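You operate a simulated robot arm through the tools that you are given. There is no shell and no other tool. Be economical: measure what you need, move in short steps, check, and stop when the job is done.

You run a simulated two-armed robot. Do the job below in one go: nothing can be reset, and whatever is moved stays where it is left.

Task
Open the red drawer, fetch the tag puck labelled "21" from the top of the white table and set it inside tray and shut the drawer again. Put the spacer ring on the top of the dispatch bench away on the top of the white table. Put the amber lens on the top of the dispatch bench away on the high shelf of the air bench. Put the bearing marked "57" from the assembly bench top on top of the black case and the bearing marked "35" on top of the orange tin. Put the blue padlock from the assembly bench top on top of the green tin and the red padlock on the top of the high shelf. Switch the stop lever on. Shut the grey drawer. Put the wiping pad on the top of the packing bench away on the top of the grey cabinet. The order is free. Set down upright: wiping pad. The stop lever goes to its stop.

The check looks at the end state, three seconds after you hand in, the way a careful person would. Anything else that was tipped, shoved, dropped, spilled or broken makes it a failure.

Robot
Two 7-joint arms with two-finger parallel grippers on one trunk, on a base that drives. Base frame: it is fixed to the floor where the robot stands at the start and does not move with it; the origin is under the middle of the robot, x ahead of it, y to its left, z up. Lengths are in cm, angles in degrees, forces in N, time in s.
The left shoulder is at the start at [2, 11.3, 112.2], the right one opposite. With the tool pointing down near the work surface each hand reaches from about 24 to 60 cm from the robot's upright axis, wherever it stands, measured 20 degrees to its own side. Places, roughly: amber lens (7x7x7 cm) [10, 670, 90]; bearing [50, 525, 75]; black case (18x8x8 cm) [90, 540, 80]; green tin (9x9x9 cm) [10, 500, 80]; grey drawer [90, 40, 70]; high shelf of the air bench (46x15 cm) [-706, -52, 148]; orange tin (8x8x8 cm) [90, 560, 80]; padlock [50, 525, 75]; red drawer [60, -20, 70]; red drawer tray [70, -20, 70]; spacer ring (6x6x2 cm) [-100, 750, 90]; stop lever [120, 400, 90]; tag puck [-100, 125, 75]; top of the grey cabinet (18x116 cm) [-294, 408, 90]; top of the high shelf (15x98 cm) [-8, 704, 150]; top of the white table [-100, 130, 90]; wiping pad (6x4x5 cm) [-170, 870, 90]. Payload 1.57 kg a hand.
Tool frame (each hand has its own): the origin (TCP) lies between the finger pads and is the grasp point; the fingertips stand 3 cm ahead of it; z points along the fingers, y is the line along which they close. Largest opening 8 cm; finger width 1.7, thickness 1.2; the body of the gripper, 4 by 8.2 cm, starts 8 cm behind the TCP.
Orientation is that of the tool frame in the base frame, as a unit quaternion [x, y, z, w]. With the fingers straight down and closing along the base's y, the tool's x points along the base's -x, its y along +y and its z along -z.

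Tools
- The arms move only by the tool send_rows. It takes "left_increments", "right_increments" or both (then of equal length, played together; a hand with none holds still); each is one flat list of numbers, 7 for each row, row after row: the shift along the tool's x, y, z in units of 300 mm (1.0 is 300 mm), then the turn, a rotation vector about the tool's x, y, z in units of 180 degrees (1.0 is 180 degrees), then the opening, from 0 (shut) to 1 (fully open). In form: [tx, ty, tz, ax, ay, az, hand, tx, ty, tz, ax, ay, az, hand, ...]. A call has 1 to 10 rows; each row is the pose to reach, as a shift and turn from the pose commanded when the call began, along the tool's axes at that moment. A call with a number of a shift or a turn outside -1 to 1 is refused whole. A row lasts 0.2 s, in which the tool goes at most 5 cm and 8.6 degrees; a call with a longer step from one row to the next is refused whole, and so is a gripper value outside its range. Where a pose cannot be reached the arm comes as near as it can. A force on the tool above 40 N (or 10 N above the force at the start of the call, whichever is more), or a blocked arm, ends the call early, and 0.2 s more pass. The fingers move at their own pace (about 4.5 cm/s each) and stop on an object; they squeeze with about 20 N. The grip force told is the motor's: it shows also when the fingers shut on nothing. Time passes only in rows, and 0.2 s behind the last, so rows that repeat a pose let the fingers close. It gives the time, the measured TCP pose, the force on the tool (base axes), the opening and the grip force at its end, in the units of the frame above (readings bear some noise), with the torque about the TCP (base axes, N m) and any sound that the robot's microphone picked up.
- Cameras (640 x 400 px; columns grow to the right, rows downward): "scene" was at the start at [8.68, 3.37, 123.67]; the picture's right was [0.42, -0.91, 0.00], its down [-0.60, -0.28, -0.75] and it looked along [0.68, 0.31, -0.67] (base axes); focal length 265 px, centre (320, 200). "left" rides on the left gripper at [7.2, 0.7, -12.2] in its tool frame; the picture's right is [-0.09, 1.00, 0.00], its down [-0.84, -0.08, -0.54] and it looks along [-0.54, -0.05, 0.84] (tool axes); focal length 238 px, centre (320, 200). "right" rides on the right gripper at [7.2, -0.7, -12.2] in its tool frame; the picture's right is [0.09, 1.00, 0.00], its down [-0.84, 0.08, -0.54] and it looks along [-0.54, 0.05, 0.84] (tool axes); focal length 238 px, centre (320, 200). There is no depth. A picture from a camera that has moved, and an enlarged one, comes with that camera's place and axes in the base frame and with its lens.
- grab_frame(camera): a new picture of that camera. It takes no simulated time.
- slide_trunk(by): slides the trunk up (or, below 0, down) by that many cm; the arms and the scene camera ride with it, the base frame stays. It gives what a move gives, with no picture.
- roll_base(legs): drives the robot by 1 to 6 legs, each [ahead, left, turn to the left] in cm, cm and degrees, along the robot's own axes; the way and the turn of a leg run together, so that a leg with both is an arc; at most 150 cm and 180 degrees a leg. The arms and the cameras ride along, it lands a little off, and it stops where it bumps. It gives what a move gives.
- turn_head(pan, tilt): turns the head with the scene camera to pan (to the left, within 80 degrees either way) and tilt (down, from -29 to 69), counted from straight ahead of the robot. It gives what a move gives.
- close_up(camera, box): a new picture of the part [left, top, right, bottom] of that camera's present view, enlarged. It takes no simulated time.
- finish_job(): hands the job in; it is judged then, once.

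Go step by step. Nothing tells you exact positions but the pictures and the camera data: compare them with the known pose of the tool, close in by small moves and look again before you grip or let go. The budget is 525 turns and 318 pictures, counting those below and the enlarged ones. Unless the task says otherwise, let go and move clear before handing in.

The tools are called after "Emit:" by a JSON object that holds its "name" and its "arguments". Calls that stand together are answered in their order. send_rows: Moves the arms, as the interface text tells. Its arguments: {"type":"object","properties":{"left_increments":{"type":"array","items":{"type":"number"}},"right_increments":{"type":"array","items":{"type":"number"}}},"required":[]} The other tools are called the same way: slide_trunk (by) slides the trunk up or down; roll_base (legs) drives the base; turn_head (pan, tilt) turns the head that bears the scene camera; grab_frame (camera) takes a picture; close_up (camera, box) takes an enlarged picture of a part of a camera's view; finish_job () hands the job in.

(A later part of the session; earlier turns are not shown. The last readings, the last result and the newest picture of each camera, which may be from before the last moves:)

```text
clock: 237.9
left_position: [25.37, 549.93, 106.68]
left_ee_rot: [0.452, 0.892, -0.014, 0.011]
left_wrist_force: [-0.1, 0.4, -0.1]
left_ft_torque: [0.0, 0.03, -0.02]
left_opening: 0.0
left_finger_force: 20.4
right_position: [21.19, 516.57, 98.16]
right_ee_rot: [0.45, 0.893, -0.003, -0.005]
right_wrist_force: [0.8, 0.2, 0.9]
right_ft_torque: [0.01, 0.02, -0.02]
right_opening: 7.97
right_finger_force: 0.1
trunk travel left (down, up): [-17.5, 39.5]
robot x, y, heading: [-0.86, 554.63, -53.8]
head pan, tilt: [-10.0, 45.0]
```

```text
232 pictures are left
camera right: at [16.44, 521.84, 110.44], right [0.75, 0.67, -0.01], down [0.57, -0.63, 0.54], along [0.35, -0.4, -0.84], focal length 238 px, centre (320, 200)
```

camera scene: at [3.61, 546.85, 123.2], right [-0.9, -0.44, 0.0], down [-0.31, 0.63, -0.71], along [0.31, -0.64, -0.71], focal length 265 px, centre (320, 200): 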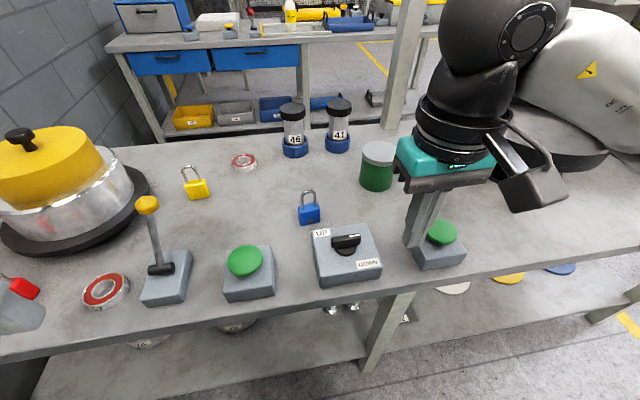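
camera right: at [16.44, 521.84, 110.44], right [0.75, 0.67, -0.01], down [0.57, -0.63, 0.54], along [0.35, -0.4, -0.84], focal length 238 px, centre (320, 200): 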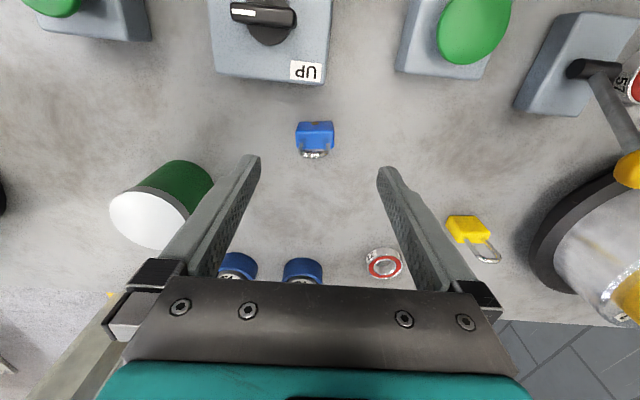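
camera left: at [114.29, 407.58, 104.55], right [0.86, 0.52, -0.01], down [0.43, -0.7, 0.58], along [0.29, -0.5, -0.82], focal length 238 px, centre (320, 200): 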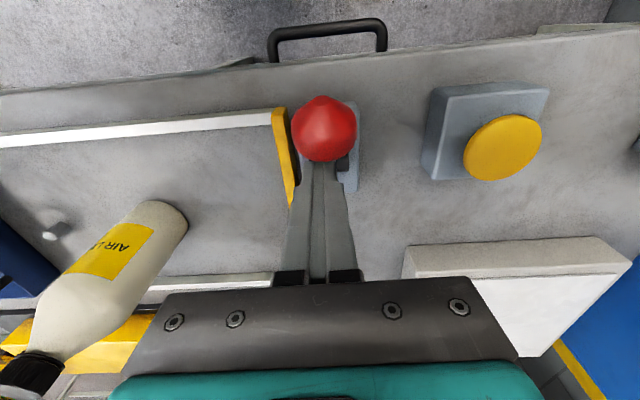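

The padlock is nearly below. I correct by 1.3 cm and descend part-way.

Emit:
{"name": "send_rows", "arguments": {"right_increments": [-0.043, -0.017, 0, 0, 0, 0, 1, -0.043, -0.017, 0.13, 0, 0, 0, 1, -0.043, -0.017, 0.26, 0, 0, 0, 1]}}

Emit:
{"name": "grab_frame", "arguments": {"camera": "right"}}

```text
clock: 238.7
left_position: [25.19, 549.77, 106.61]
left_ee_rot: [0.452, 0.892, -0.013, 0.01]
left_wrist_force: [0.0, 0.5, -0.5]
left_ft_torque: [-0.01, 0.05, 0.0]
left_opening: 0.0
left_finger_force: 20.1
right_position: [21.4, 514.94, 90.2]
right_ee_rot: [0.45, 0.893, -0.003, -0.006]
right_wrist_force: [0.7, 0.5, -0.1]
right_ft_torque: [0.02, 0.03, -0.01]
right_opening: 7.97
right_finger_force: 0.1
trunk travel left (down, up): [-17.5, 39.5]
robot x, y, heading: [-0.45, 555.04, -54.1]
head pan, tilt: [-10.0, 45.0]
```

```text
231 pictures are left
camera right: at [16.61, 520.25, 102.45], right [0.75, 0.67, -0.01], down [0.57, -0.63, 0.54], along [0.35, -0.4, -0.84], focal length 238 px, centre (320, 200)
```

right: 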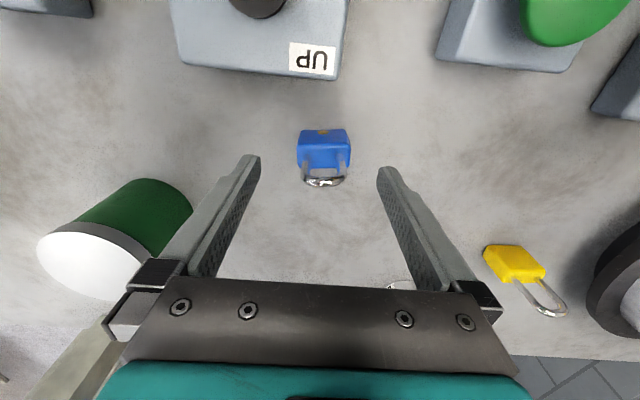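

Well centred. I descend to the body and grip.

Emit:
{"name": "send_rows", "arguments": {"right_increments": [-0.017, 0.01, 0.07, 0, 0, 0, 1, -0.017, 0.01, 0.14, 0, 0, 0, 1, -0.017, 0.01, 0.175, 0, 0, 0, 1, -0.017, 0.01, 0.2, 0, 0, 0, 1]}}

Emit:
{"name": "grab_frame", "arguments": {"camera": "right"}}

```text
clock: 239.7
left_position: [25.25, 549.75, 106.68]
left_ee_rot: [0.453, 0.891, -0.014, 0.011]
left_wrist_force: [-0.7, -0.5, 0.0]
left_ft_torque: [-0.01, -0.01, 0.02]
left_opening: 0.0
left_finger_force: 19.7
right_position: [21.82, 514.86, 84.23]
right_ee_rot: [0.45, 0.893, -0.002, -0.005]
right_wrist_force: [-0.3, 0.0, 0.2]
right_ft_torque: [0.01, -0.03, -0.02]
right_opening: 8.02
right_finger_force: 0.0
trunk travel left (down, up): [-17.5, 39.5]
robot x, y, heading: [-0.36, 554.8, -54.0]
head pan, tilt: [-10.0, 45.0]
```

```text
230 pictures are left
camera right: at [17.08, 520.1, 96.48], right [0.75, 0.67, -0.01], down [0.57, -0.63, 0.54], along [0.35, -0.4, -0.84], focal length 238 px, centre (320, 200)
```

right: 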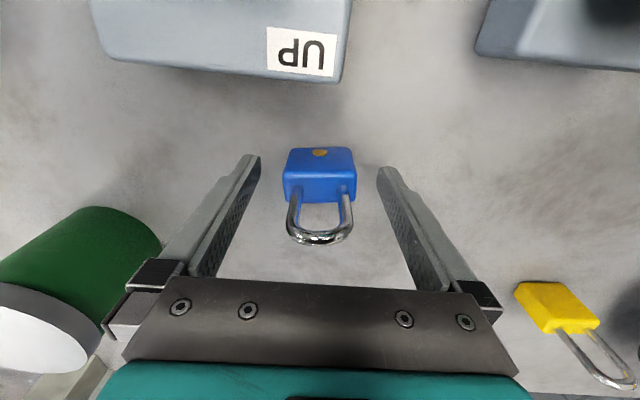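

Emit:
{"name": "send_rows", "arguments": {"right_increments": [0.013, 0, 0, 0, 0, 0, 0.5, 0.013, 0, 0, 0, 0, 0, 0, 0.013, 0, 0, 0, 0, 0, 0, 0.013, 0, 0, 0, 0, 0, 0, 0.013, 0, 0, 0, 0, 0, 0, 0.013, 0, -0.05, 0, 0, 0, 0, 0.013, 0, -0.1, 0, 0, 0, 0]}}

Emit:
{"name": "grab_frame", "arguments": {"camera": "right"}}

```text
clock: 241.3
left_position: [25.23, 549.84, 106.73]
left_ee_rot: [0.453, 0.891, -0.015, 0.012]
left_wrist_force: [-0.8, 0.9, -0.4]
left_ft_torque: [0.0, 0.02, -0.02]
left_opening: 0.0
left_finger_force: 19.8
right_position: [21.75, 515.14, 87.32]
right_ee_rot: [0.451, 0.893, -0.003, -0.005]
right_wrist_force: [0.1, 0.7, -1.1]
right_ft_torque: [-0.01, 0.03, 0.02]
right_opening: 4.35
right_finger_force: 20.2
trunk travel left (down, up): [-17.5, 39.5]
robot x, y, heading: [-0.64, 555.01, -54.0]
head pan, tilt: [-10.0, 45.0]
```

```text
229 pictures are left
camera right: at [16.9, 520.45, 99.62], right [0.75, 0.67, -0.01], down [0.57, -0.63, 0.54], along [0.35, -0.4, -0.84], focal length 238 px, centre (320, 200)
```

right: 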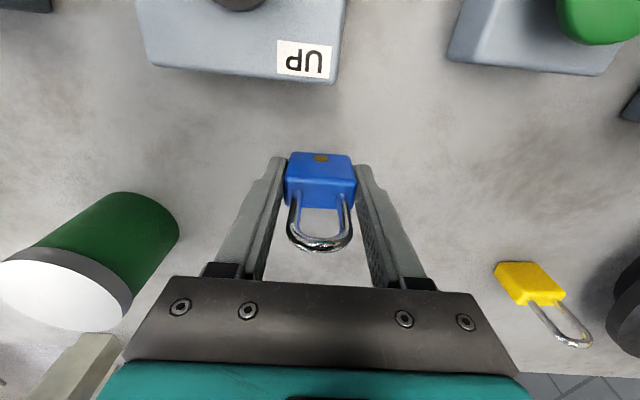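

The blue padlock is held. I lift it above tin height and carry it over the green tin (robot frame ≈ (54.7, -23)).

Emit:
{"name": "send_rows", "arguments": {"right_increments": [0, 0, -0.15, 0, 0, 0, 0, 0, 0, -0.32, 0, 0, 0, 0, -0.05, -0.12, -0.32, 0, 0, 0, 0, -0.1, -0.25, -0.32, 0, 0, 0, 0, -0.15, -0.38, -0.32, 0, 0, 0, 0, -0.2, -0.5, -0.32, 0, 0, 0, 0, -0.28, -0.58, -0.32, 0, 0, 0, 0]}}

Emit:
{"name": "grab_frame", "arguments": {"camera": "right"}}

Emit:
{"name": "grab_frame", "arguments": {"camera": "scene"}}

```text
refused: row 2 steps farther than a row can; nothing moved
```

```text
228 pictures are left
camera right: at [16.9, 520.45, 99.62], right [0.75, 0.67, -0.01], down [0.57, -0.63, 0.54], along [0.35, -0.4, -0.84], focal length 238 px, centre (320, 200)
```

right: 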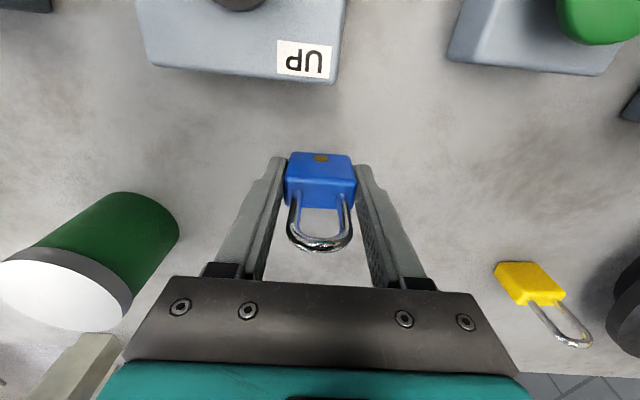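

```text
227 pictures are left
camera scene: at [3.61, 546.85, 123.2], right [-0.9, -0.44, 0.0], down [-0.31, 0.64, -0.71], along [0.31, -0.64, -0.71], focal length 265 px, centre (320, 200)
```

scene: 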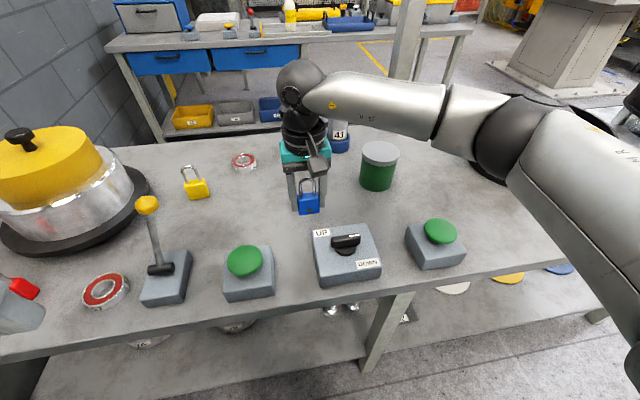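

Emit:
{"name": "send_rows", "arguments": {"right_increments": [0, 0, -0.16, 0, 0, 0, 0, 0, 0, -0.32, 0, 0, 0, 0, -0.05, -0.12, -0.32, 0, 0, 0, 0, -0.1, -0.25, -0.32, 0, 0, 0, 0, -0.15, -0.38, -0.32, 0, 0, 0, 0, -0.2, -0.5, -0.32, 0, 0, 0, 0, -0.28, -0.58, -0.32, 0, 0, 0, 0]}}

Emit:
{"name": "grab_frame", "arguments": {"camera": "right"}}

Emit:
{"name": "grab_frame", "arguments": {"camera": "scene"}}

```text
clock: 242.9
left_position: [25.37, 549.72, 106.64]
left_ee_rot: [0.453, 0.892, -0.014, 0.011]
left_wrist_force: [-0.1, 0.5, 0.1]
left_ft_torque: [0.02, -0.01, 0.01]
left_opening: 0.0
left_finger_force: 19.8
right_position: [12.85, 498.11, 97.16]
right_ee_rot: [0.449, 0.894, -0.002, -0.006]
right_wrist_force: [0.2, -0.2, -1.8]
right_ft_torque: [0.01, 0.01, -0.01]
right_opening: 4.33
right_finger_force: 20.1
trunk travel left (down, up): [-17.5, 39.5]
robot x, y, heading: [-0.64, 555.12, -53.8]
head pan, tilt: [-10.0, 45.0]
```

```text
226 pictures are left
camera right: at [8.07, 503.28, 109.35], right [0.74, 0.67, -0.01], down [0.57, -0.63, 0.54], along [0.35, -0.4, -0.84], focal length 238 px, centre (320, 200)
```

right: 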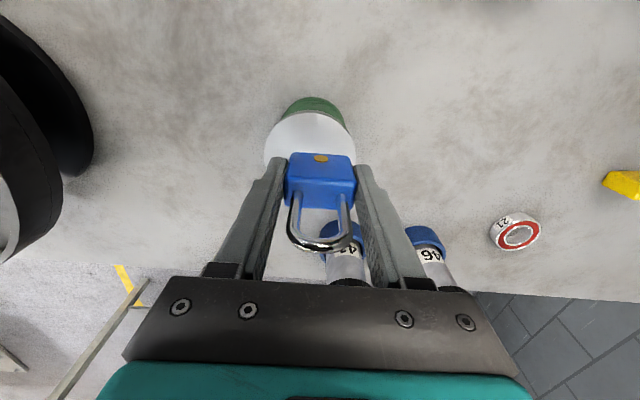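

```text
225 pictures are left
camera scene: at [3.63, 546.84, 123.19], right [-0.9, -0.44, 0.0], down [-0.31, 0.64, -0.71], along [0.31, -0.64, -0.71], focal length 265 px, centre (320, 200)
```

scene: 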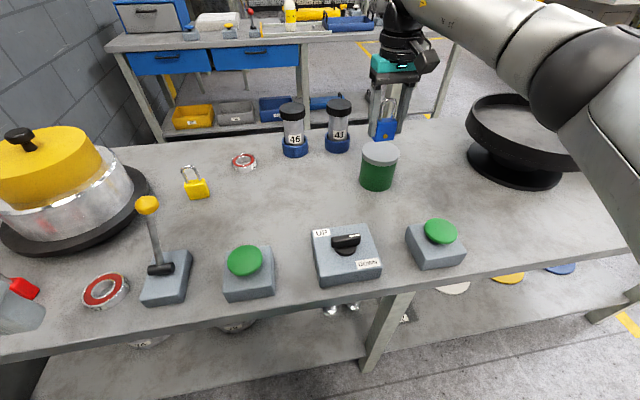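

The padlock hangs over the lid; I shift 1.2 cm forward and 0.9 cm right, then lower gently until contact.

Emit:
{"name": "send_rows", "arguments": {"right_increments": [-0.04, -0.03, 0, 0, 0, 0, 0, -0.04, -0.03, 0.05, 0, 0, 0, 0, -0.04, -0.03, 0.08, 0, 0, 0, 0, -0.04, -0.03, 0.1, 0, 0, 0, 0, -0.04, -0.03, 0.115, 0, 0, 0, 0, -0.04, -0.03, 0.13, 0, 0, 0, 0]}}

Emit:
{"name": "grab_frame", "arguments": {"camera": "right"}}

Emit:
{"name": "close_up", "arguments": {"camera": "scene", "box": [340, 80, 440, 200]}}

```text
clock: 244.3
left_position: [25.26, 549.89, 106.59]
left_ee_rot: [0.452, 0.892, -0.015, 0.011]
left_wrist_force: [0.1, 0.3, -0.1]
left_ft_torque: [0.0, 0.03, 0.02]
left_opening: 0.0
left_finger_force: 19.9
right_position: [12.75, 496.52, 93.2]
right_ee_rot: [0.45, 0.893, -0.003, -0.004]
right_wrist_force: [-0.8, -0.2, 3.1]
right_ft_torque: [0.06, -0.07, -0.01]
right_opening: 4.32
right_finger_force: 20.2
trunk travel left (down, up): [-17.5, 39.5]
robot x, y, heading: [-1.0, 555.29, -53.9]
head pan, tilt: [-10.0, 45.0]
```

```text
224 pictures are left
camera right: at [7.97, 501.87, 105.5], right [0.75, 0.67, -0.01], down [0.57, -0.63, 0.54], along [0.35, -0.41, -0.84], focal length 238 px, centre (320, 200)
```

right: 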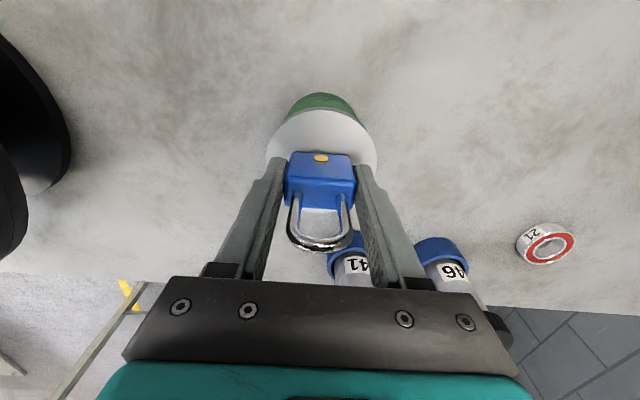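

```text
3.33 times, centred on (390, 140) of scene
camera zoom: at [3.59, 546.87, 123.2], right [-0.9, -0.44, 0.0], down [-0.31, 0.64, -0.71], along [0.31, -0.64, -0.71], focal length 882 px, centre (87, 400)
```

zoom: 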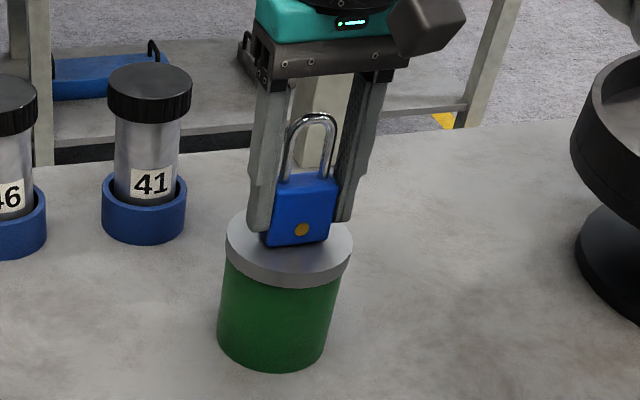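

Contact as predicted, the padlock stands on the middle of the lid. I release gently and rise.

Emit:
{"name": "send_rows", "arguments": {"right_increments": [0, 0, 0.003, 0, 0, 0, 0.6, 0, 0, 0.003, 0, 0, 0, 0.75, 0, 0, 0.003, 0, 0, 0, 0.9, 0, 0, 0.003, 0, 0, 0, 0.9, 0, 0, -0.1, 0, 0, 0, 0.9, 0, 0, -0.25, 0, 0, 0, 0.9, 0, 0, -0.4, 0, 0, 0, 0.9]}}

Emit:
{"name": "close_up", "arguments": {"camera": "scene", "box": [340, 80, 440, 200]}}

```text
clock: 245.9
left_position: [25.39, 550.0, 106.69]
left_ee_rot: [0.453, 0.892, -0.014, 0.011]
left_wrist_force: [-0.2, -0.3, -0.3]
left_ft_torque: [-0.01, -0.02, 0.0]
left_opening: 0.0
left_finger_force: 19.4
right_position: [12.94, 496.62, 105.26]
right_ee_rot: [0.45, 0.893, -0.002, -0.006]
right_wrist_force: [0.6, -0.7, -0.6]
right_ft_torque: [-0.02, -0.01, 0.02]
right_opening: 7.2
right_finger_force: 0.0
trunk travel left (down, up): [-17.5, 39.5]
robot x, y, heading: [-0.33, 555.33, -53.8]
head pan, tilt: [-10.0, 45.0]
```

```text
3.33 times, centred on (390, 140) of scene
camera zoom: at [3.63, 546.9, 123.2], right [-0.9, -0.44, 0.0], down [-0.31, 0.63, -0.71], along [0.31, -0.64, -0.71], focal length 882 px, centre (87, 400)
```

zoom: 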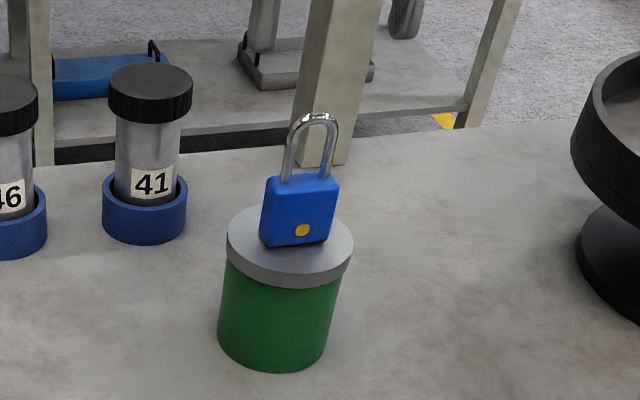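

The blue padlock stands on the green tin. I retract the right hand and shift left along the bench for the bearings and the red padlock.

Emit:
{"name": "send_rows", "arguments": {"right_increments": [0.15, 0, 0, 0, 0, 0, 0.9, 0.3, 0.02, 0, 0, 0, 0, 0.9, 0.45, 0.04, 0, 0, 0, 0, 0.9, 0.6, 0.06, 0, 0, 0, 0, 0.9, 0.75, 0.08, 0, 0, 0, 0, 0.9]}}

Emit:
{"name": "roll_base", "arguments": {"legs": [[0, 43, 0]]}}

Emit:
{"name": "turn_head", "arguments": {"pan": 5, "tilt": 50}}

Emit:
{"name": "grab_frame", "arguments": {"camera": "scene"}}

Emit:
{"name": "grab_frame", "arguments": {"camera": "right"}}

Emit:
{"name": "grab_frame", "arguments": {"camera": "left"}}

```text
clock: 247.1
left_position: [25.27, 549.74, 106.67]
left_ee_rot: [0.453, 0.891, -0.014, 0.012]
left_wrist_force: [-0.3, -0.2, 0.6]
left_ft_torque: [0.01, 0.03, 0.04]
left_opening: 0.0
left_finger_force: 19.8
right_position: [1.49, 515.84, 105.19]
right_ee_rot: [0.45, 0.893, -0.002, -0.005]
right_wrist_force: [-0.8, -0.2, -0.4]
right_ft_torque: [-0.01, 0.0, 0.01]
right_opening: 7.19
right_finger_force: 0.1
trunk travel left (down, up): [-17.5, 39.5]
robot x, y, heading: [-0.26, 555.35, -53.6]
head pan, tilt: [-10.0, 45.0]
```

```text
clock: 249.7
left_position: [59.66, 574.63, 106.66]
left_ee_rot: [0.456, 0.89, -0.014, 0.012]
left_wrist_force: [0.4, 0.2, -0.5]
left_ft_torque: [0.01, 0.03, 0.01]
left_opening: 0.0
left_finger_force: 20.2
right_position: [35.76, 540.59, 105.31]
right_ee_rot: [0.454, 0.891, -0.002, -0.005]
right_wrist_force: [0.4, -0.1, -0.3]
right_ft_torque: [0.0, 0.02, 0.02]
right_opening: 7.21
right_finger_force: 0.1
trunk travel left (down, up): [-17.5, 39.5]
robot x, y, heading: [33.64, 580.53, -54.2]
head pan, tilt: [-10.0, 45.0]
```

```text
clock: 250.5
left_position: [59.79, 574.53, 106.66]
left_ee_rot: [0.456, 0.89, -0.015, 0.013]
left_wrist_force: [-0.2, 0.7, 0.1]
left_ft_torque: [0.0, -0.02, 0.01]
left_opening: 0.04
left_finger_force: 19.8
right_position: [35.7, 540.66, 105.2]
right_ee_rot: [0.453, 0.891, -0.002, -0.005]
right_wrist_force: [0.5, 0.2, -0.5]
right_ft_torque: [0.0, -0.02, 0.0]
right_opening: 7.22
right_finger_force: 0.0
trunk travel left (down, up): [-17.5, 39.5]
robot x, y, heading: [33.44, 580.2, -54.5]
head pan, tilt: [5.0, 50.0]
```

```text
221 pictures are left
camera scene: at [39.47, 573.21, 122.51], right [-0.76, -0.65, 0.0], down [-0.5, 0.58, -0.64], along [0.42, -0.49, -0.77], focal length 265 px, centre (320, 200)
```

scene: 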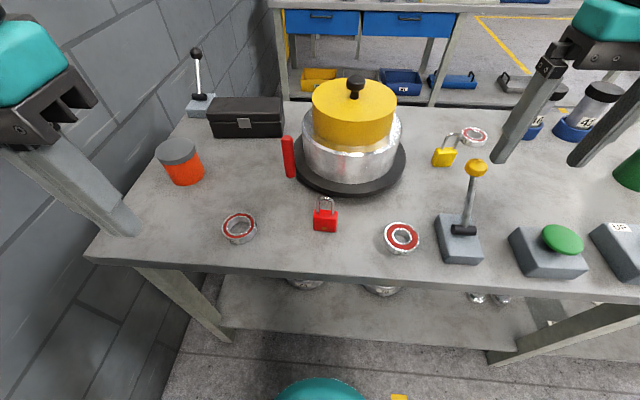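

```text
220 pictures are left
camera right: at [30.96, 545.98, 117.53], right [0.75, 0.66, -0.01], down [0.56, -0.63, 0.54], along [0.35, -0.41, -0.84], focal length 238 px, centre (320, 200)
```

right: 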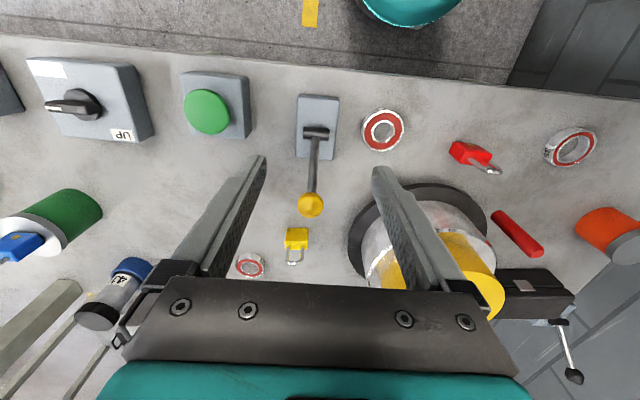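

```text
219 pictures are left
camera left: at [55.92, 581.31, 118.6], right [0.86, 0.51, -0.01], down [0.42, -0.7, 0.57], along [0.28, -0.5, -0.82], focal length 238 px, centre (320, 200)
```

left: 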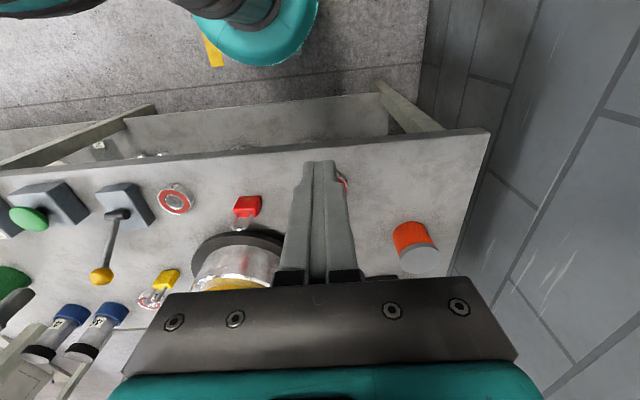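

All targets are in view: "35" left, red padlock centre, "57" right, orange tin and case farther. I creep 5 cm ahead and 7 cm left to suit the left hand's reach.

Emit:
{"name": "roll_base", "arguments": {"legs": [[5, 7, 0.5]]}}

Emit:
{"name": "grab_frame", "arguments": {"camera": "left"}}

Emit:
{"name": "grab_frame", "arguments": {"camera": "right"}}

Emit:
{"name": "grab_frame", "arguments": {"camera": "scene"}}

```text
clock: 251.6
left_position: [68.43, 574.81, 106.55]
left_ee_rot: [0.452, 0.892, -0.014, 0.011]
left_wrist_force: [0.5, 0.0, -0.5]
left_ft_torque: [-0.01, 0.02, 0.02]
left_opening: 0.0
left_finger_force: 20.3
right_position: [44.5, 540.67, 105.27]
right_ee_rot: [0.45, 0.893, -0.003, -0.006]
right_wrist_force: [0.3, 0.1, 0.3]
right_ft_torque: [0.0, 0.04, 0.02]
right_opening: 7.21
right_finger_force: 0.1
trunk travel left (down, up): [-17.5, 39.5]
robot x, y, heading: [42.4, 580.32, -53.9]
head pan, tilt: [5.0, 50.0]
```

```text
218 pictures are left
camera left: at [64.58, 581.55, 118.58], right [0.86, 0.51, -0.01], down [0.43, -0.7, 0.57], along [0.28, -0.49, -0.82], focal length 238 px, centre (320, 200)
```

left: 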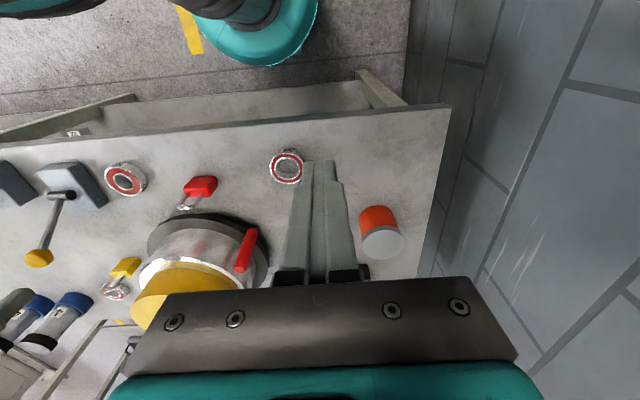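

```text
217 pictures are left
camera right: at [39.83, 546.07, 117.53], right [0.75, 0.67, -0.01], down [0.57, -0.63, 0.54], along [0.35, -0.4, -0.84], focal length 238 px, centre (320, 200)
```

right: 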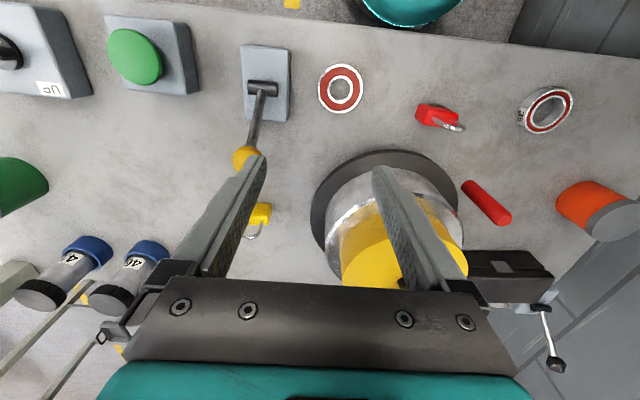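

```text
216 pictures are left
camera scene: at [48.19, 573.36, 122.5], right [-0.75, -0.66, 0.0], down [-0.5, 0.58, -0.64], along [0.42, -0.48, -0.77], focal length 265 px, centre (320, 200)
```

scene: 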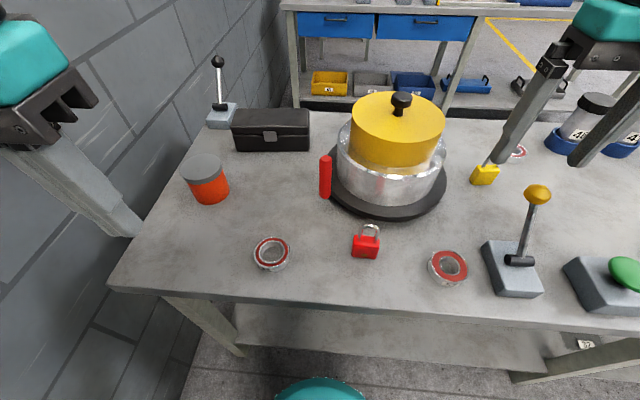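

Bearing "35" is at about (68.5,562.5). I bring the left hand over it, levelling it and opening.

Emit:
{"name": "send_rows", "arguments": {"left_increments": [-0.11, -0.08, 0, -0.0048, 0.0103, 0, 1, -0.22, -0.16, 0, -0.0048, 0.0103, 0, 1, -0.333, -0.24, 0, -0.0048, 0.0103, 0, 1, -0.333, -0.24, 0.16, -0.0048, 0.0103, 0, 1, -0.333, -0.24, 0.32, -0.0048, 0.0103, 0, 1, -0.333, -0.24, 0.45, -0.0048, 0.0103, 0, 1]}}

Emit:
{"name": "grab_frame", "arguments": {"camera": "left"}}

```text
clock: 253.0
left_position: [68.25, 562.02, 93.53]
left_ee_rot: [0.452, 0.892, 0.0, 0.0]
left_wrist_force: [-0.4, 0.6, -0.6]
left_ft_torque: [-0.01, 0.02, -0.03]
left_opening: 8.0
left_finger_force: 0.1
right_position: [44.68, 540.78, 105.33]
right_ee_rot: [0.45, 0.893, -0.003, -0.005]
right_wrist_force: [0.4, -0.8, 0.9]
right_ft_torque: [-0.02, -0.02, 0.0]
right_opening: 7.21
right_finger_force: 0.1
trunk travel left (down, up): [-17.5, 39.5]
robot x, y, heading: [42.68, 579.99, -54.1]
head pan, tilt: [5.0, 50.0]
```

```text
215 pictures are left
camera left: at [64.62, 568.43, 105.72], right [0.86, 0.51, 0.0], down [0.43, -0.72, 0.54], along [0.28, -0.47, -0.84], focal length 238 px, centre (320, 200)
```

left: 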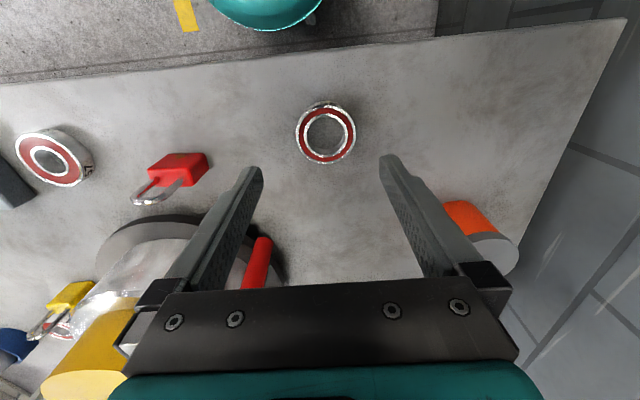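

Bearing centred, about 6 cm wide. I descend and grip.

Emit:
{"name": "send_rows", "arguments": {"left_increments": [-0.01, 0.02, 0.12, 0, 0, 0, 1, -0.01, 0.02, 0.24, 0, 0, 0, 1, -0.01, 0.02, 0.29, 0, 0, 0, 1, -0.01, 0.02, 0.318, 0, 0, 0, 1, -0.01, 0.02, 0.318, 0, 0, 0, 0, -0.01, 0.02, 0.318, 0, 0, 0, 0, -0.01, 0.02, 0.318, 0, 0, 0, 0, -0.01, 0.02, 0.318, 0, 0, 0, 0]}}

Emit:
{"name": "grab_frame", "arguments": {"camera": "left"}}

Emit:
{"name": "close_up", "arguments": {"camera": "scene", "box": [210, 200, 330, 290]}}

```text
clock: 254.8
left_position: [69.19, 562.21, 84.08]
left_ee_rot: [0.453, 0.891, 0.0, 0.0]
left_wrist_force: [0.3, -0.9, 0.4]
left_ft_torque: [-0.07, 0.04, -0.01]
left_opening: 6.11
left_finger_force: 19.7
right_position: [44.58, 540.84, 105.2]
right_ee_rot: [0.45, 0.893, -0.003, -0.005]
right_wrist_force: [-0.8, 0.7, 0.3]
right_ft_torque: [0.01, 0.01, 0.02]
right_opening: 7.2
right_finger_force: 0.0
trunk travel left (down, up): [-17.5, 39.5]
robot x, y, heading: [42.16, 580.21, -54.2]
head pan, tilt: [5.0, 50.0]
```

```text
214 pictures are left
camera left: at [65.42, 568.53, 96.3], right [0.86, 0.51, 0.0], down [0.43, -0.72, 0.54], along [0.28, -0.46, -0.84], focal length 238 px, centre (320, 200)
```

left: 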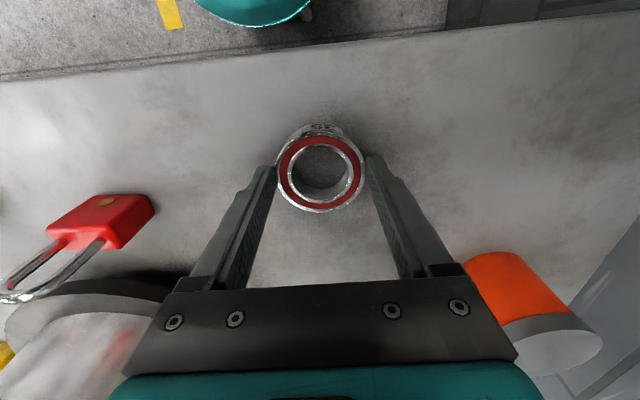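

```text
4.44 times, centred on (270, 245) of scene
camera zoom: at [48.1, 573.35, 122.5], right [-0.75, -0.66, 0.0], down [-0.5, 0.58, -0.64], along [0.42, -0.48, -0.77], focal length 1177 px, centre (542, 0)
```

zoom: 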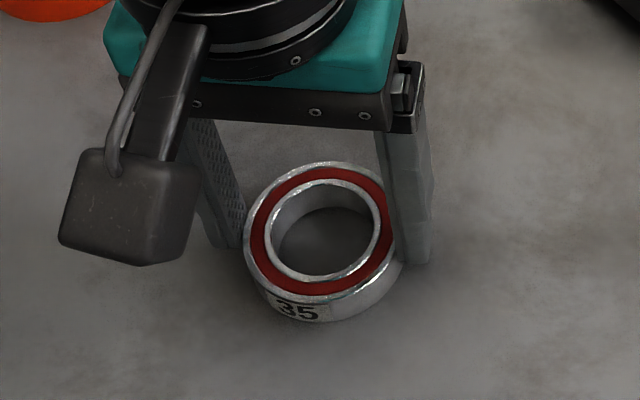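

Bearing "35" confirmed and held. I lift it and carry it over the orange tin at about (88.5,560).

Emit:
{"name": "send_rows", "arguments": {"left_increments": [0, 0, -0.15, 0, 0, 0, 0, 0, 0, -0.3, 0, 0, 0, 0, 0, 0, -0.45, 0, 0, 0, 0, -0.11, 0.12, -0.45, 0, 0, 0, 0, -0.22, 0.24, -0.45, 0, 0, 0, 0, -0.33, 0.36, -0.45, 0, 0, 0, 0, -0.43, 0.47, -0.45, 0, 0, 0, 0]}}

Emit:
{"name": "grab_frame", "arguments": {"camera": "left"}}

Emit:
{"name": "grab_frame", "arguments": {"camera": "scene"}}

```text
clock: 256.4
left_position: [88.22, 560.13, 97.58]
left_ee_rot: [0.453, 0.892, 0.0, -0.001]
left_wrist_force: [-0.3, 0.0, -2.0]
left_ft_torque: [0.0, 0.01, 0.0]
left_opening: 6.09
left_finger_force: 20.1
right_position: [44.48, 540.79, 105.27]
right_ee_rot: [0.45, 0.893, -0.003, -0.005]
right_wrist_force: [0.8, 0.0, 0.1]
right_ft_torque: [-0.02, 0.02, 0.0]
right_opening: 7.2
right_finger_force: 0.0
trunk travel left (down, up): [-17.5, 39.5]
robot x, y, heading: [42.75, 580.3, -54.1]
head pan, tilt: [5.0, 50.0]
```

```text
212 pictures are left
camera left: at [84.51, 566.36, 109.77], right [0.86, 0.51, 0.0], down [0.43, -0.72, 0.54], along [0.28, -0.46, -0.84], focal length 238 px, centre (320, 200)
```

left: 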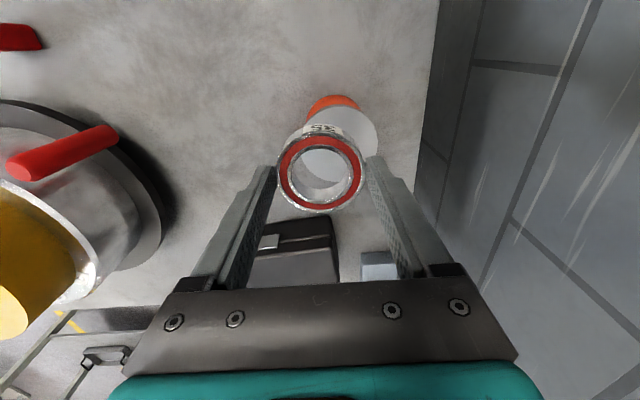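

```text
211 pictures are left
camera scene: at [48.15, 573.34, 122.5], right [-0.75, -0.66, 0.0], down [-0.5, 0.58, -0.64], along [0.42, -0.48, -0.77], focal length 265 px, centre (320, 200)
```

scene: 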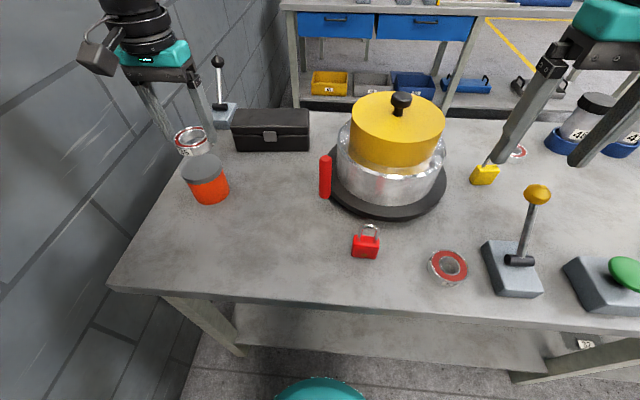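

Lid centre lies 1.5 cm further and 1.4 cm left of my TCP. I shift and lower until contact.

Emit:
{"name": "send_rows", "arguments": {"left_increments": [-0.05, 0.047, 0, 0, 0, 0, 0, -0.05, 0.047, 0.08, 0, 0, 0, 0, -0.05, 0.047, 0.13, 0, 0, 0, 0, -0.05, 0.047, 0.15, 0, 0, 0, 0, -0.05, 0.047, 0.165, 0, 0, 0, 0, -0.05, 0.047, 0.178, 0, 0, 0, 0]}}

Emit:
{"name": "close_up", "arguments": {"camera": "scene", "box": [130, 80, 290, 220]}}

Emit:
{"name": "grab_frame", "arguments": {"camera": "left"}}

```text
clock: 257.8
left_position: [90.21, 559.7, 92.25]
left_ee_rot: [0.453, 0.891, -0.001, 0.0]
left_wrist_force: [0.7, -0.1, -1.7]
left_ft_torque: [0.02, -0.02, 0.0]
left_opening: 6.1
left_finger_force: 19.4
right_position: [44.61, 540.78, 105.26]
right_ee_rot: [0.45, 0.893, -0.003, -0.004]
right_wrist_force: [0.2, 0.7, -0.1]
right_ft_torque: [-0.02, 0.02, 0.01]
right_opening: 7.21
right_finger_force: 0.0
trunk travel left (down, up): [-17.5, 39.5]
robot x, y, heading: [42.67, 580.06, -54.1]
head pan, tilt: [5.0, 50.0]
```

```text
2.86 times, centred on (210, 150) of scene
camera zoom: at [48.11, 573.34, 122.5], right [-0.75, -0.66, 0.0], down [-0.5, 0.58, -0.64], along [0.42, -0.48, -0.77], focal length 756 px, centre (634, 343)
```

zoom: 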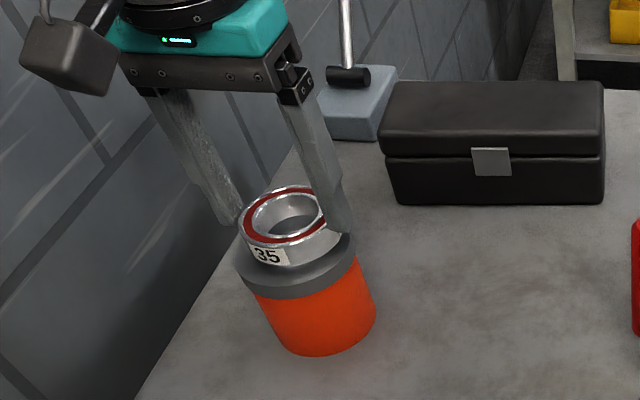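

```text
209 pictures are left
camera left: at [86.43, 566.03, 104.46], right [0.86, 0.51, 0.0], down [0.43, -0.72, 0.54], along [0.28, -0.47, -0.84], focal length 238 px, centre (320, 200)
```

left: 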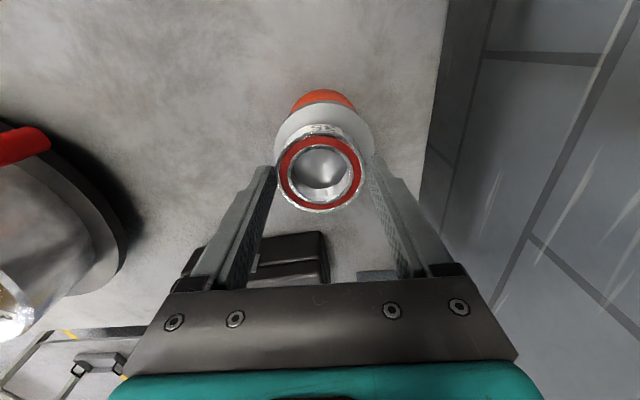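

Centred, not yet touching. I lower further in small steps.

Emit:
{"name": "send_rows", "arguments": {"left_increments": [0, 0, 0.008, 0, 0, 0, 0, 0, 0, 0.016, 0, 0, 0, 0, 0, 0, 0.024, 0, 0, 0, 0]}}

```text
clock: 258.6
left_position: [90.15, 559.72, 91.59]
left_ee_rot: [0.451, 0.893, 0.0, 0.0]
left_wrist_force: [0.2, 1.4, 1.9]
left_ft_torque: [0.02, 0.07, -0.07]
left_opening: 6.1
left_finger_force: 19.9
right_position: [44.61, 540.82, 105.21]
right_ee_rot: [0.45, 0.893, -0.003, -0.005]
right_wrist_force: [-0.5, 0.0, 0.5]
right_ft_torque: [-0.02, 0.01, 0.0]
right_opening: 7.2
right_finger_force: 0.1
trunk travel left (down, up): [-17.5, 39.5]
robot x, y, heading: [42.29, 580.11, -54.0]
head pan, tilt: [5.0, 50.0]
```

Contact. I release and rise.

Emit:
{"name": "send_rows", "arguments": {"left_increments": [0, 0, 0.003, 0, 0, 0, 0.85, 0, 0, 0.003, 0, 0, 0, 1, 0, 0, 0.003, 0, 0, 0, 1, 0, 0, -0.1, 0, 0, 0, 1, 0, 0, -0.25, 0, 0, 0, 1, 0, 0, -0.4, 0, 0, 0, 1]}}

Emit:
{"name": "close_up", "arguments": {"camera": "scene", "box": [130, 80, 290, 220]}}

```text
clock: 260.0
left_position: [90.22, 559.97, 103.54]
left_ee_rot: [0.453, 0.892, 0.0, 0.0]
left_wrist_force: [0.3, -0.2, 0.6]
left_ft_torque: [0.01, -0.03, -0.03]
left_opening: 8.04
left_finger_force: 0.0
right_position: [44.47, 540.71, 105.26]
right_ee_rot: [0.45, 0.893, -0.003, -0.005]
right_wrist_force: [-1.1, -0.2, 0.6]
right_ft_torque: [0.0, -0.02, -0.02]
right_opening: 7.16
right_finger_force: 0.0
trunk travel left (down, up): [-17.5, 39.5]
robot x, y, heading: [42.44, 580.17, -54.1]
head pan, tilt: [5.0, 50.0]
```

```text
2.86 times, centred on (210, 150) of scene
camera zoom: at [48.07, 573.35, 122.51], right [-0.75, -0.66, 0.0], down [-0.5, 0.58, -0.64], along [0.42, -0.48, -0.77], focal length 756 px, centre (634, 343)
```

zoom: 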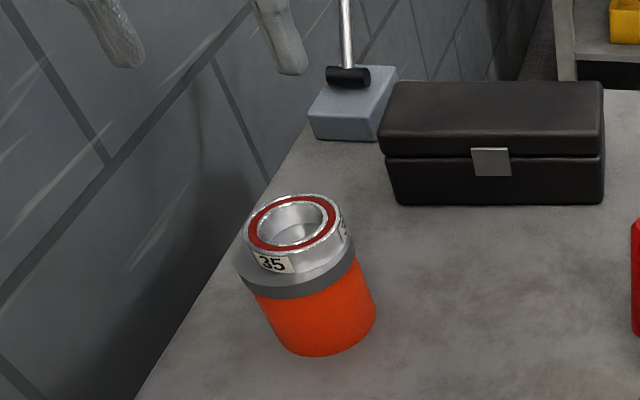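

Bearing "35" sits on the orange tin. For the black case at (90,542) I test whether the tilted left hand can reach it from here.

Emit:
{"name": "send_rows", "arguments": {"left_increments": [-0.08, -0.06, 0, 0, -0.039, 0, 1, -0.16, -0.12, 0, 0, -0.078, 0, 1, -0.24, -0.18, 0, 0, -0.117, 0, 1, -0.32, -0.24, 0, 0, -0.156, 0, 1, -0.4, -0.3, 0, 0, -0.194, 0, 1, -0.473, -0.357, 0, 0, -0.194, 0, 1]}}

Emit:
{"name": "grab_frame", "arguments": {"camera": "left"}}

```text
clock: 261.4
left_position: [89.98, 541.92, 103.43]
left_ee_rot: [0.432, 0.85, -0.136, 0.268]
left_wrist_force: [-0.5, 0.0, 0.2]
left_ft_torque: [0.02, 0.04, -0.06]
left_opening: 7.96
left_finger_force: 0.1
right_position: [44.62, 540.78, 105.29]
right_ee_rot: [0.45, 0.893, -0.002, -0.005]
right_wrist_force: [-0.3, -0.3, 0.8]
right_ft_torque: [0.01, 0.01, -0.03]
right_opening: 7.2
right_finger_force: 0.0
trunk travel left (down, up): [-17.5, 39.5]
robot x, y, heading: [42.27, 580.28, -54.0]
head pan, tilt: [5.0, 50.0]
```

```text
207 pictures are left
camera left: at [82.86, 552.81, 109.26], right [0.85, 0.53, 0.05], down [0.16, -0.35, 0.92], along [0.51, -0.78, -0.38], focal length 238 px, centre (320, 200)
```

left: 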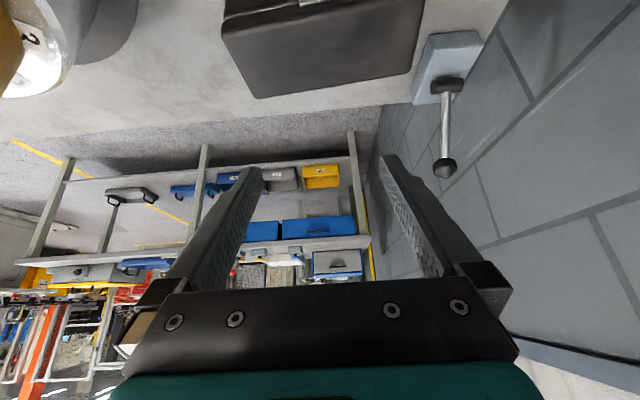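

The tilted hand reaches it. I retract the left hand, keeping the tilt, and shift the base right to take bearing "57" with it.

Emit:
{"name": "send_rows", "arguments": {"left_increments": [0.13, 0, -0.092, 0, 0, 0, 1, 0.26, 0, -0.184, 0, 0, 0, 1, 0.39, 0, -0.276, 0, 0, 0, 1, 0.52, 0, -0.368, 0, 0, 0, 1, 0.65, 0, -0.46, 0, 0, 0, 1, 0.78, 0, -0.55, 0, 0, 0, 1]}}

Emit:
{"name": "send_rows", "arguments": {"right_increments": [0.1, -0.1, 0, 0, 0, 0, 0.9, 0.1, -0.2, 0, 0, 0, 0, 0.9]}}

Emit:
{"name": "roll_base", "arguments": {"legs": [[-1, -28, 0]]}}

Emit:
{"name": "grab_frame", "arguments": {"camera": "left"}}

Emit:
{"name": "grab_frame", "arguments": {"camera": "scene"}}

```text
clock: 262.8
left_position: [75.17, 561.38, 105.14]
left_ee_rot: [0.432, 0.851, -0.135, 0.266]
left_wrist_force: [0.4, -0.3, 0.4]
left_ft_torque: [-0.01, 0.07, 0.01]
left_opening: 8.0
left_finger_force: 0.0
left hand out of reach, approached as far as the arm can: row 6
right_position: [44.49, 540.7, 105.32]
right_ee_rot: [0.45, 0.893, -0.002, -0.005]
right_wrist_force: [-0.5, 0.1, -0.7]
right_ft_torque: [-0.04, 0.03, 0.0]
right_opening: 7.19
right_finger_force: 0.0
trunk travel left (down, up): [-17.5, 39.5]
robot x, y, heading: [42.27, 580.19, -54.1]
head pan, tilt: [5.0, 50.0]
```

```text
clock: 263.4
left_position: [75.06, 561.46, 105.0]
left_ee_rot: [0.432, 0.85, -0.135, 0.268]
left_wrist_force: [0.4, 0.8, 1.3]
left_ft_torque: [0.01, 0.01, 0.0]
left_opening: 7.99
left_finger_force: 0.1
right_position: [37.96, 539.47, 105.3]
right_ee_rot: [0.451, 0.893, -0.002, -0.005]
right_wrist_force: [0.2, 0.2, 0.8]
right_ft_torque: [-0.01, -0.02, -0.01]
right_opening: 7.19
right_finger_force: 0.1
trunk travel left (down, up): [-17.5, 39.5]
robot x, y, heading: [42.42, 580.38, -53.8]
head pan, tilt: [5.0, 50.0]
```

```text
clock: 265.3
left_position: [51.6, 545.61, 105.06]
left_ee_rot: [0.432, 0.851, -0.136, 0.267]
left_wrist_force: [0.2, -0.1, -0.2]
left_ft_torque: [0.03, 0.01, -0.01]
left_opening: 8.0
left_finger_force: 0.1
right_position: [14.41, 523.64, 105.24]
right_ee_rot: [0.45, 0.893, -0.003, -0.004]
right_wrist_force: [0.5, -0.1, -0.4]
right_ft_torque: [0.02, 0.02, 0.03]
right_opening: 7.2
right_finger_force: 0.0
trunk travel left (down, up): [-17.5, 39.5]
robot x, y, heading: [18.57, 564.4, -53.9]
head pan, tilt: [5.0, 50.0]
```

```text
206 pictures are left
camera left: at [44.57, 556.47, 110.95], right [0.85, 0.53, 0.05], down [0.16, -0.35, 0.92], along [0.51, -0.77, -0.38], focal length 238 px, centre (320, 200)
```

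left: 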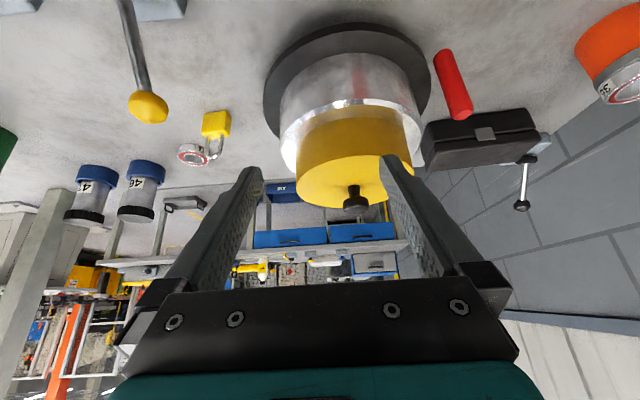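

```text
205 pictures are left
camera scene: at [24.6, 557.47, 122.51], right [-0.75, -0.66, 0.0], down [-0.5, 0.58, -0.64], along [0.42, -0.48, -0.77], focal length 265 px, centre (320, 200)
```

scene: 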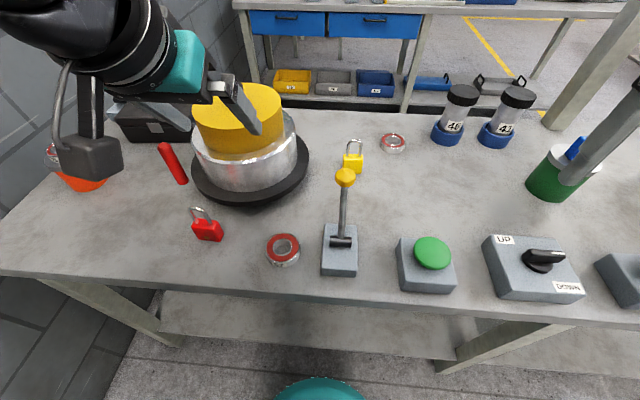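

I back the base 6 cm for a comfortable grasp distance and lower the tilted left hand toward bearing "57".

Emit:
{"name": "roll_base", "arguments": {"legs": [[-6, 0, 0]]}}

Emit:
{"name": "send_rows", "arguments": {"left_increments": [0.0, -0.11, 0, 0, 0, 0, 1, -0.03, -0.22, 0.02, 0, 0, 0, 1, 0.06, -0.22, 0.15, 0, 0, 0, 1, 0.14, -0.22, 0.27, 0, 0, 0, 1, 0.219, -0.22, 0.376, 0, 0, 0, 1]}}

Emit:
{"name": "grab_frame", "arguments": {"camera": "left"}}

Emit:
{"name": "grab_frame", "arguments": {"camera": "scene"}}

```text
clock: 266.3
left_position: [48.11, 550.49, 104.97]
left_ee_rot: [0.431, 0.851, -0.136, 0.267]
left_wrist_force: [0.0, -0.5, -0.2]
left_ft_torque: [-0.01, -0.01, -0.03]
left_opening: 8.0
left_finger_force: 0.1
right_position: [11.1, 528.41, 105.43]
right_ee_rot: [0.45, 0.893, -0.002, -0.004]
right_wrist_force: [0.4, -0.1, -0.1]
right_ft_torque: [-0.03, 0.01, -0.03]
right_opening: 7.21
right_finger_force: 0.1
trunk travel left (down, up): [-17.5, 39.5]
robot x, y, heading: [15.25, 568.89, -53.6]
head pan, tilt: [5.0, 50.0]
```

```text
clock: 267.5
left_position: [43.41, 545.91, 92.26]
left_ee_rot: [0.43, 0.851, -0.136, 0.268]
left_wrist_force: [-0.7, 0.1, -0.9]
left_ft_torque: [-0.03, 0.0, 0.04]
left_opening: 7.98
left_finger_force: 0.2
right_position: [11.11, 528.33, 105.34]
right_ee_rot: [0.45, 0.893, -0.002, -0.005]
right_wrist_force: [0.6, -0.1, -0.1]
right_ft_torque: [0.02, 0.0, 0.02]
right_opening: 7.17
right_finger_force: 0.1
trunk travel left (down, up): [-17.5, 39.5]
robot x, y, heading: [15.57, 569.12, -53.6]
head pan, tilt: [5.0, 50.0]
```

```text
204 pictures are left
camera left: at [36.33, 556.75, 98.1], right [0.85, 0.53, 0.05], down [0.16, -0.35, 0.92], along [0.51, -0.77, -0.38], focal length 238 px, centre (320, 200)
```

left: 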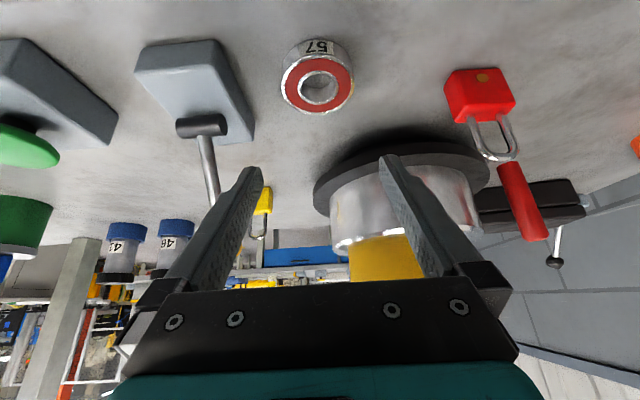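

```text
203 pictures are left
camera scene: at [21.16, 562.31, 122.5], right [-0.75, -0.66, 0.0], down [-0.5, 0.58, -0.64], along [0.42, -0.48, -0.77], focal length 265 px, centre (320, 200)
```

scene: 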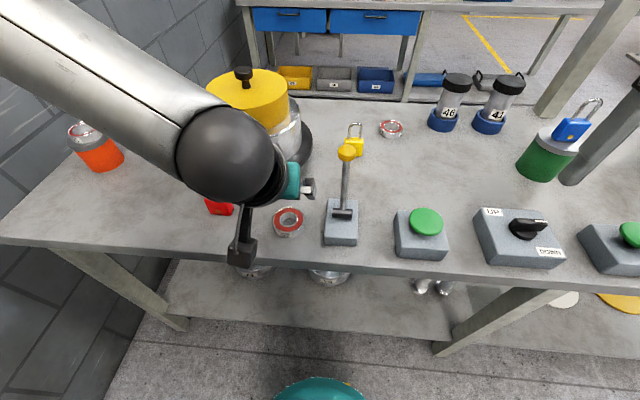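

Label "57" confirmed; the hand is aligned. I descend the last 8 cm and grip.

Emit:
{"name": "send_rows", "arguments": {"left_increments": [0.07, 0.015, 0.09, 0, 0, 0, 1, 0.13, 0.015, 0.17, 0, 0, 0, 1, 0.155, 0.015, 0.205, 0, 0, 0, 1, 0.169, 0.015, 0.222, 0, 0, 0, 1]}}

Emit:
{"name": "grab_frame", "arguments": {"camera": "left"}}

```text
clock: 268.5
left_position: [45.7, 547.5, 85.88]
left_ee_rot: [0.431, 0.851, -0.136, 0.267]
left_wrist_force: [0.1, -0.3, 0.2]
left_ft_torque: [0.0, -0.02, 0.01]
left_opening: 8.03
left_finger_force: 0.1
left hand out of reach, approached as far as the arm can: row 2, 3, 4
right_position: [11.12, 528.39, 105.38]
right_ee_rot: [0.45, 0.893, -0.002, -0.006]
right_wrist_force: [-0.3, -0.3, 0.4]
right_ft_torque: [0.04, -0.02, 0.03]
right_opening: 7.22
right_finger_force: 0.1
trunk travel left (down, up): [-17.5, 39.5]
robot x, y, heading: [15.22, 568.97, -53.8]
head pan, tilt: [5.0, 50.0]
```

```text
202 pictures are left
camera left: at [38.57, 558.45, 91.78], right [0.85, 0.53, 0.05], down [0.16, -0.35, 0.92], along [0.51, -0.77, -0.38], focal length 238 px, centre (320, 200)
```

left: 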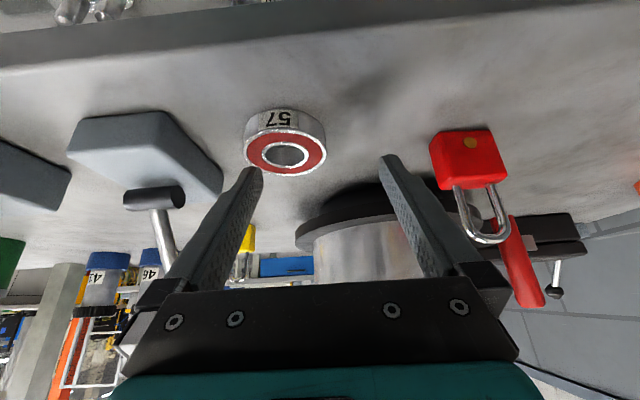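

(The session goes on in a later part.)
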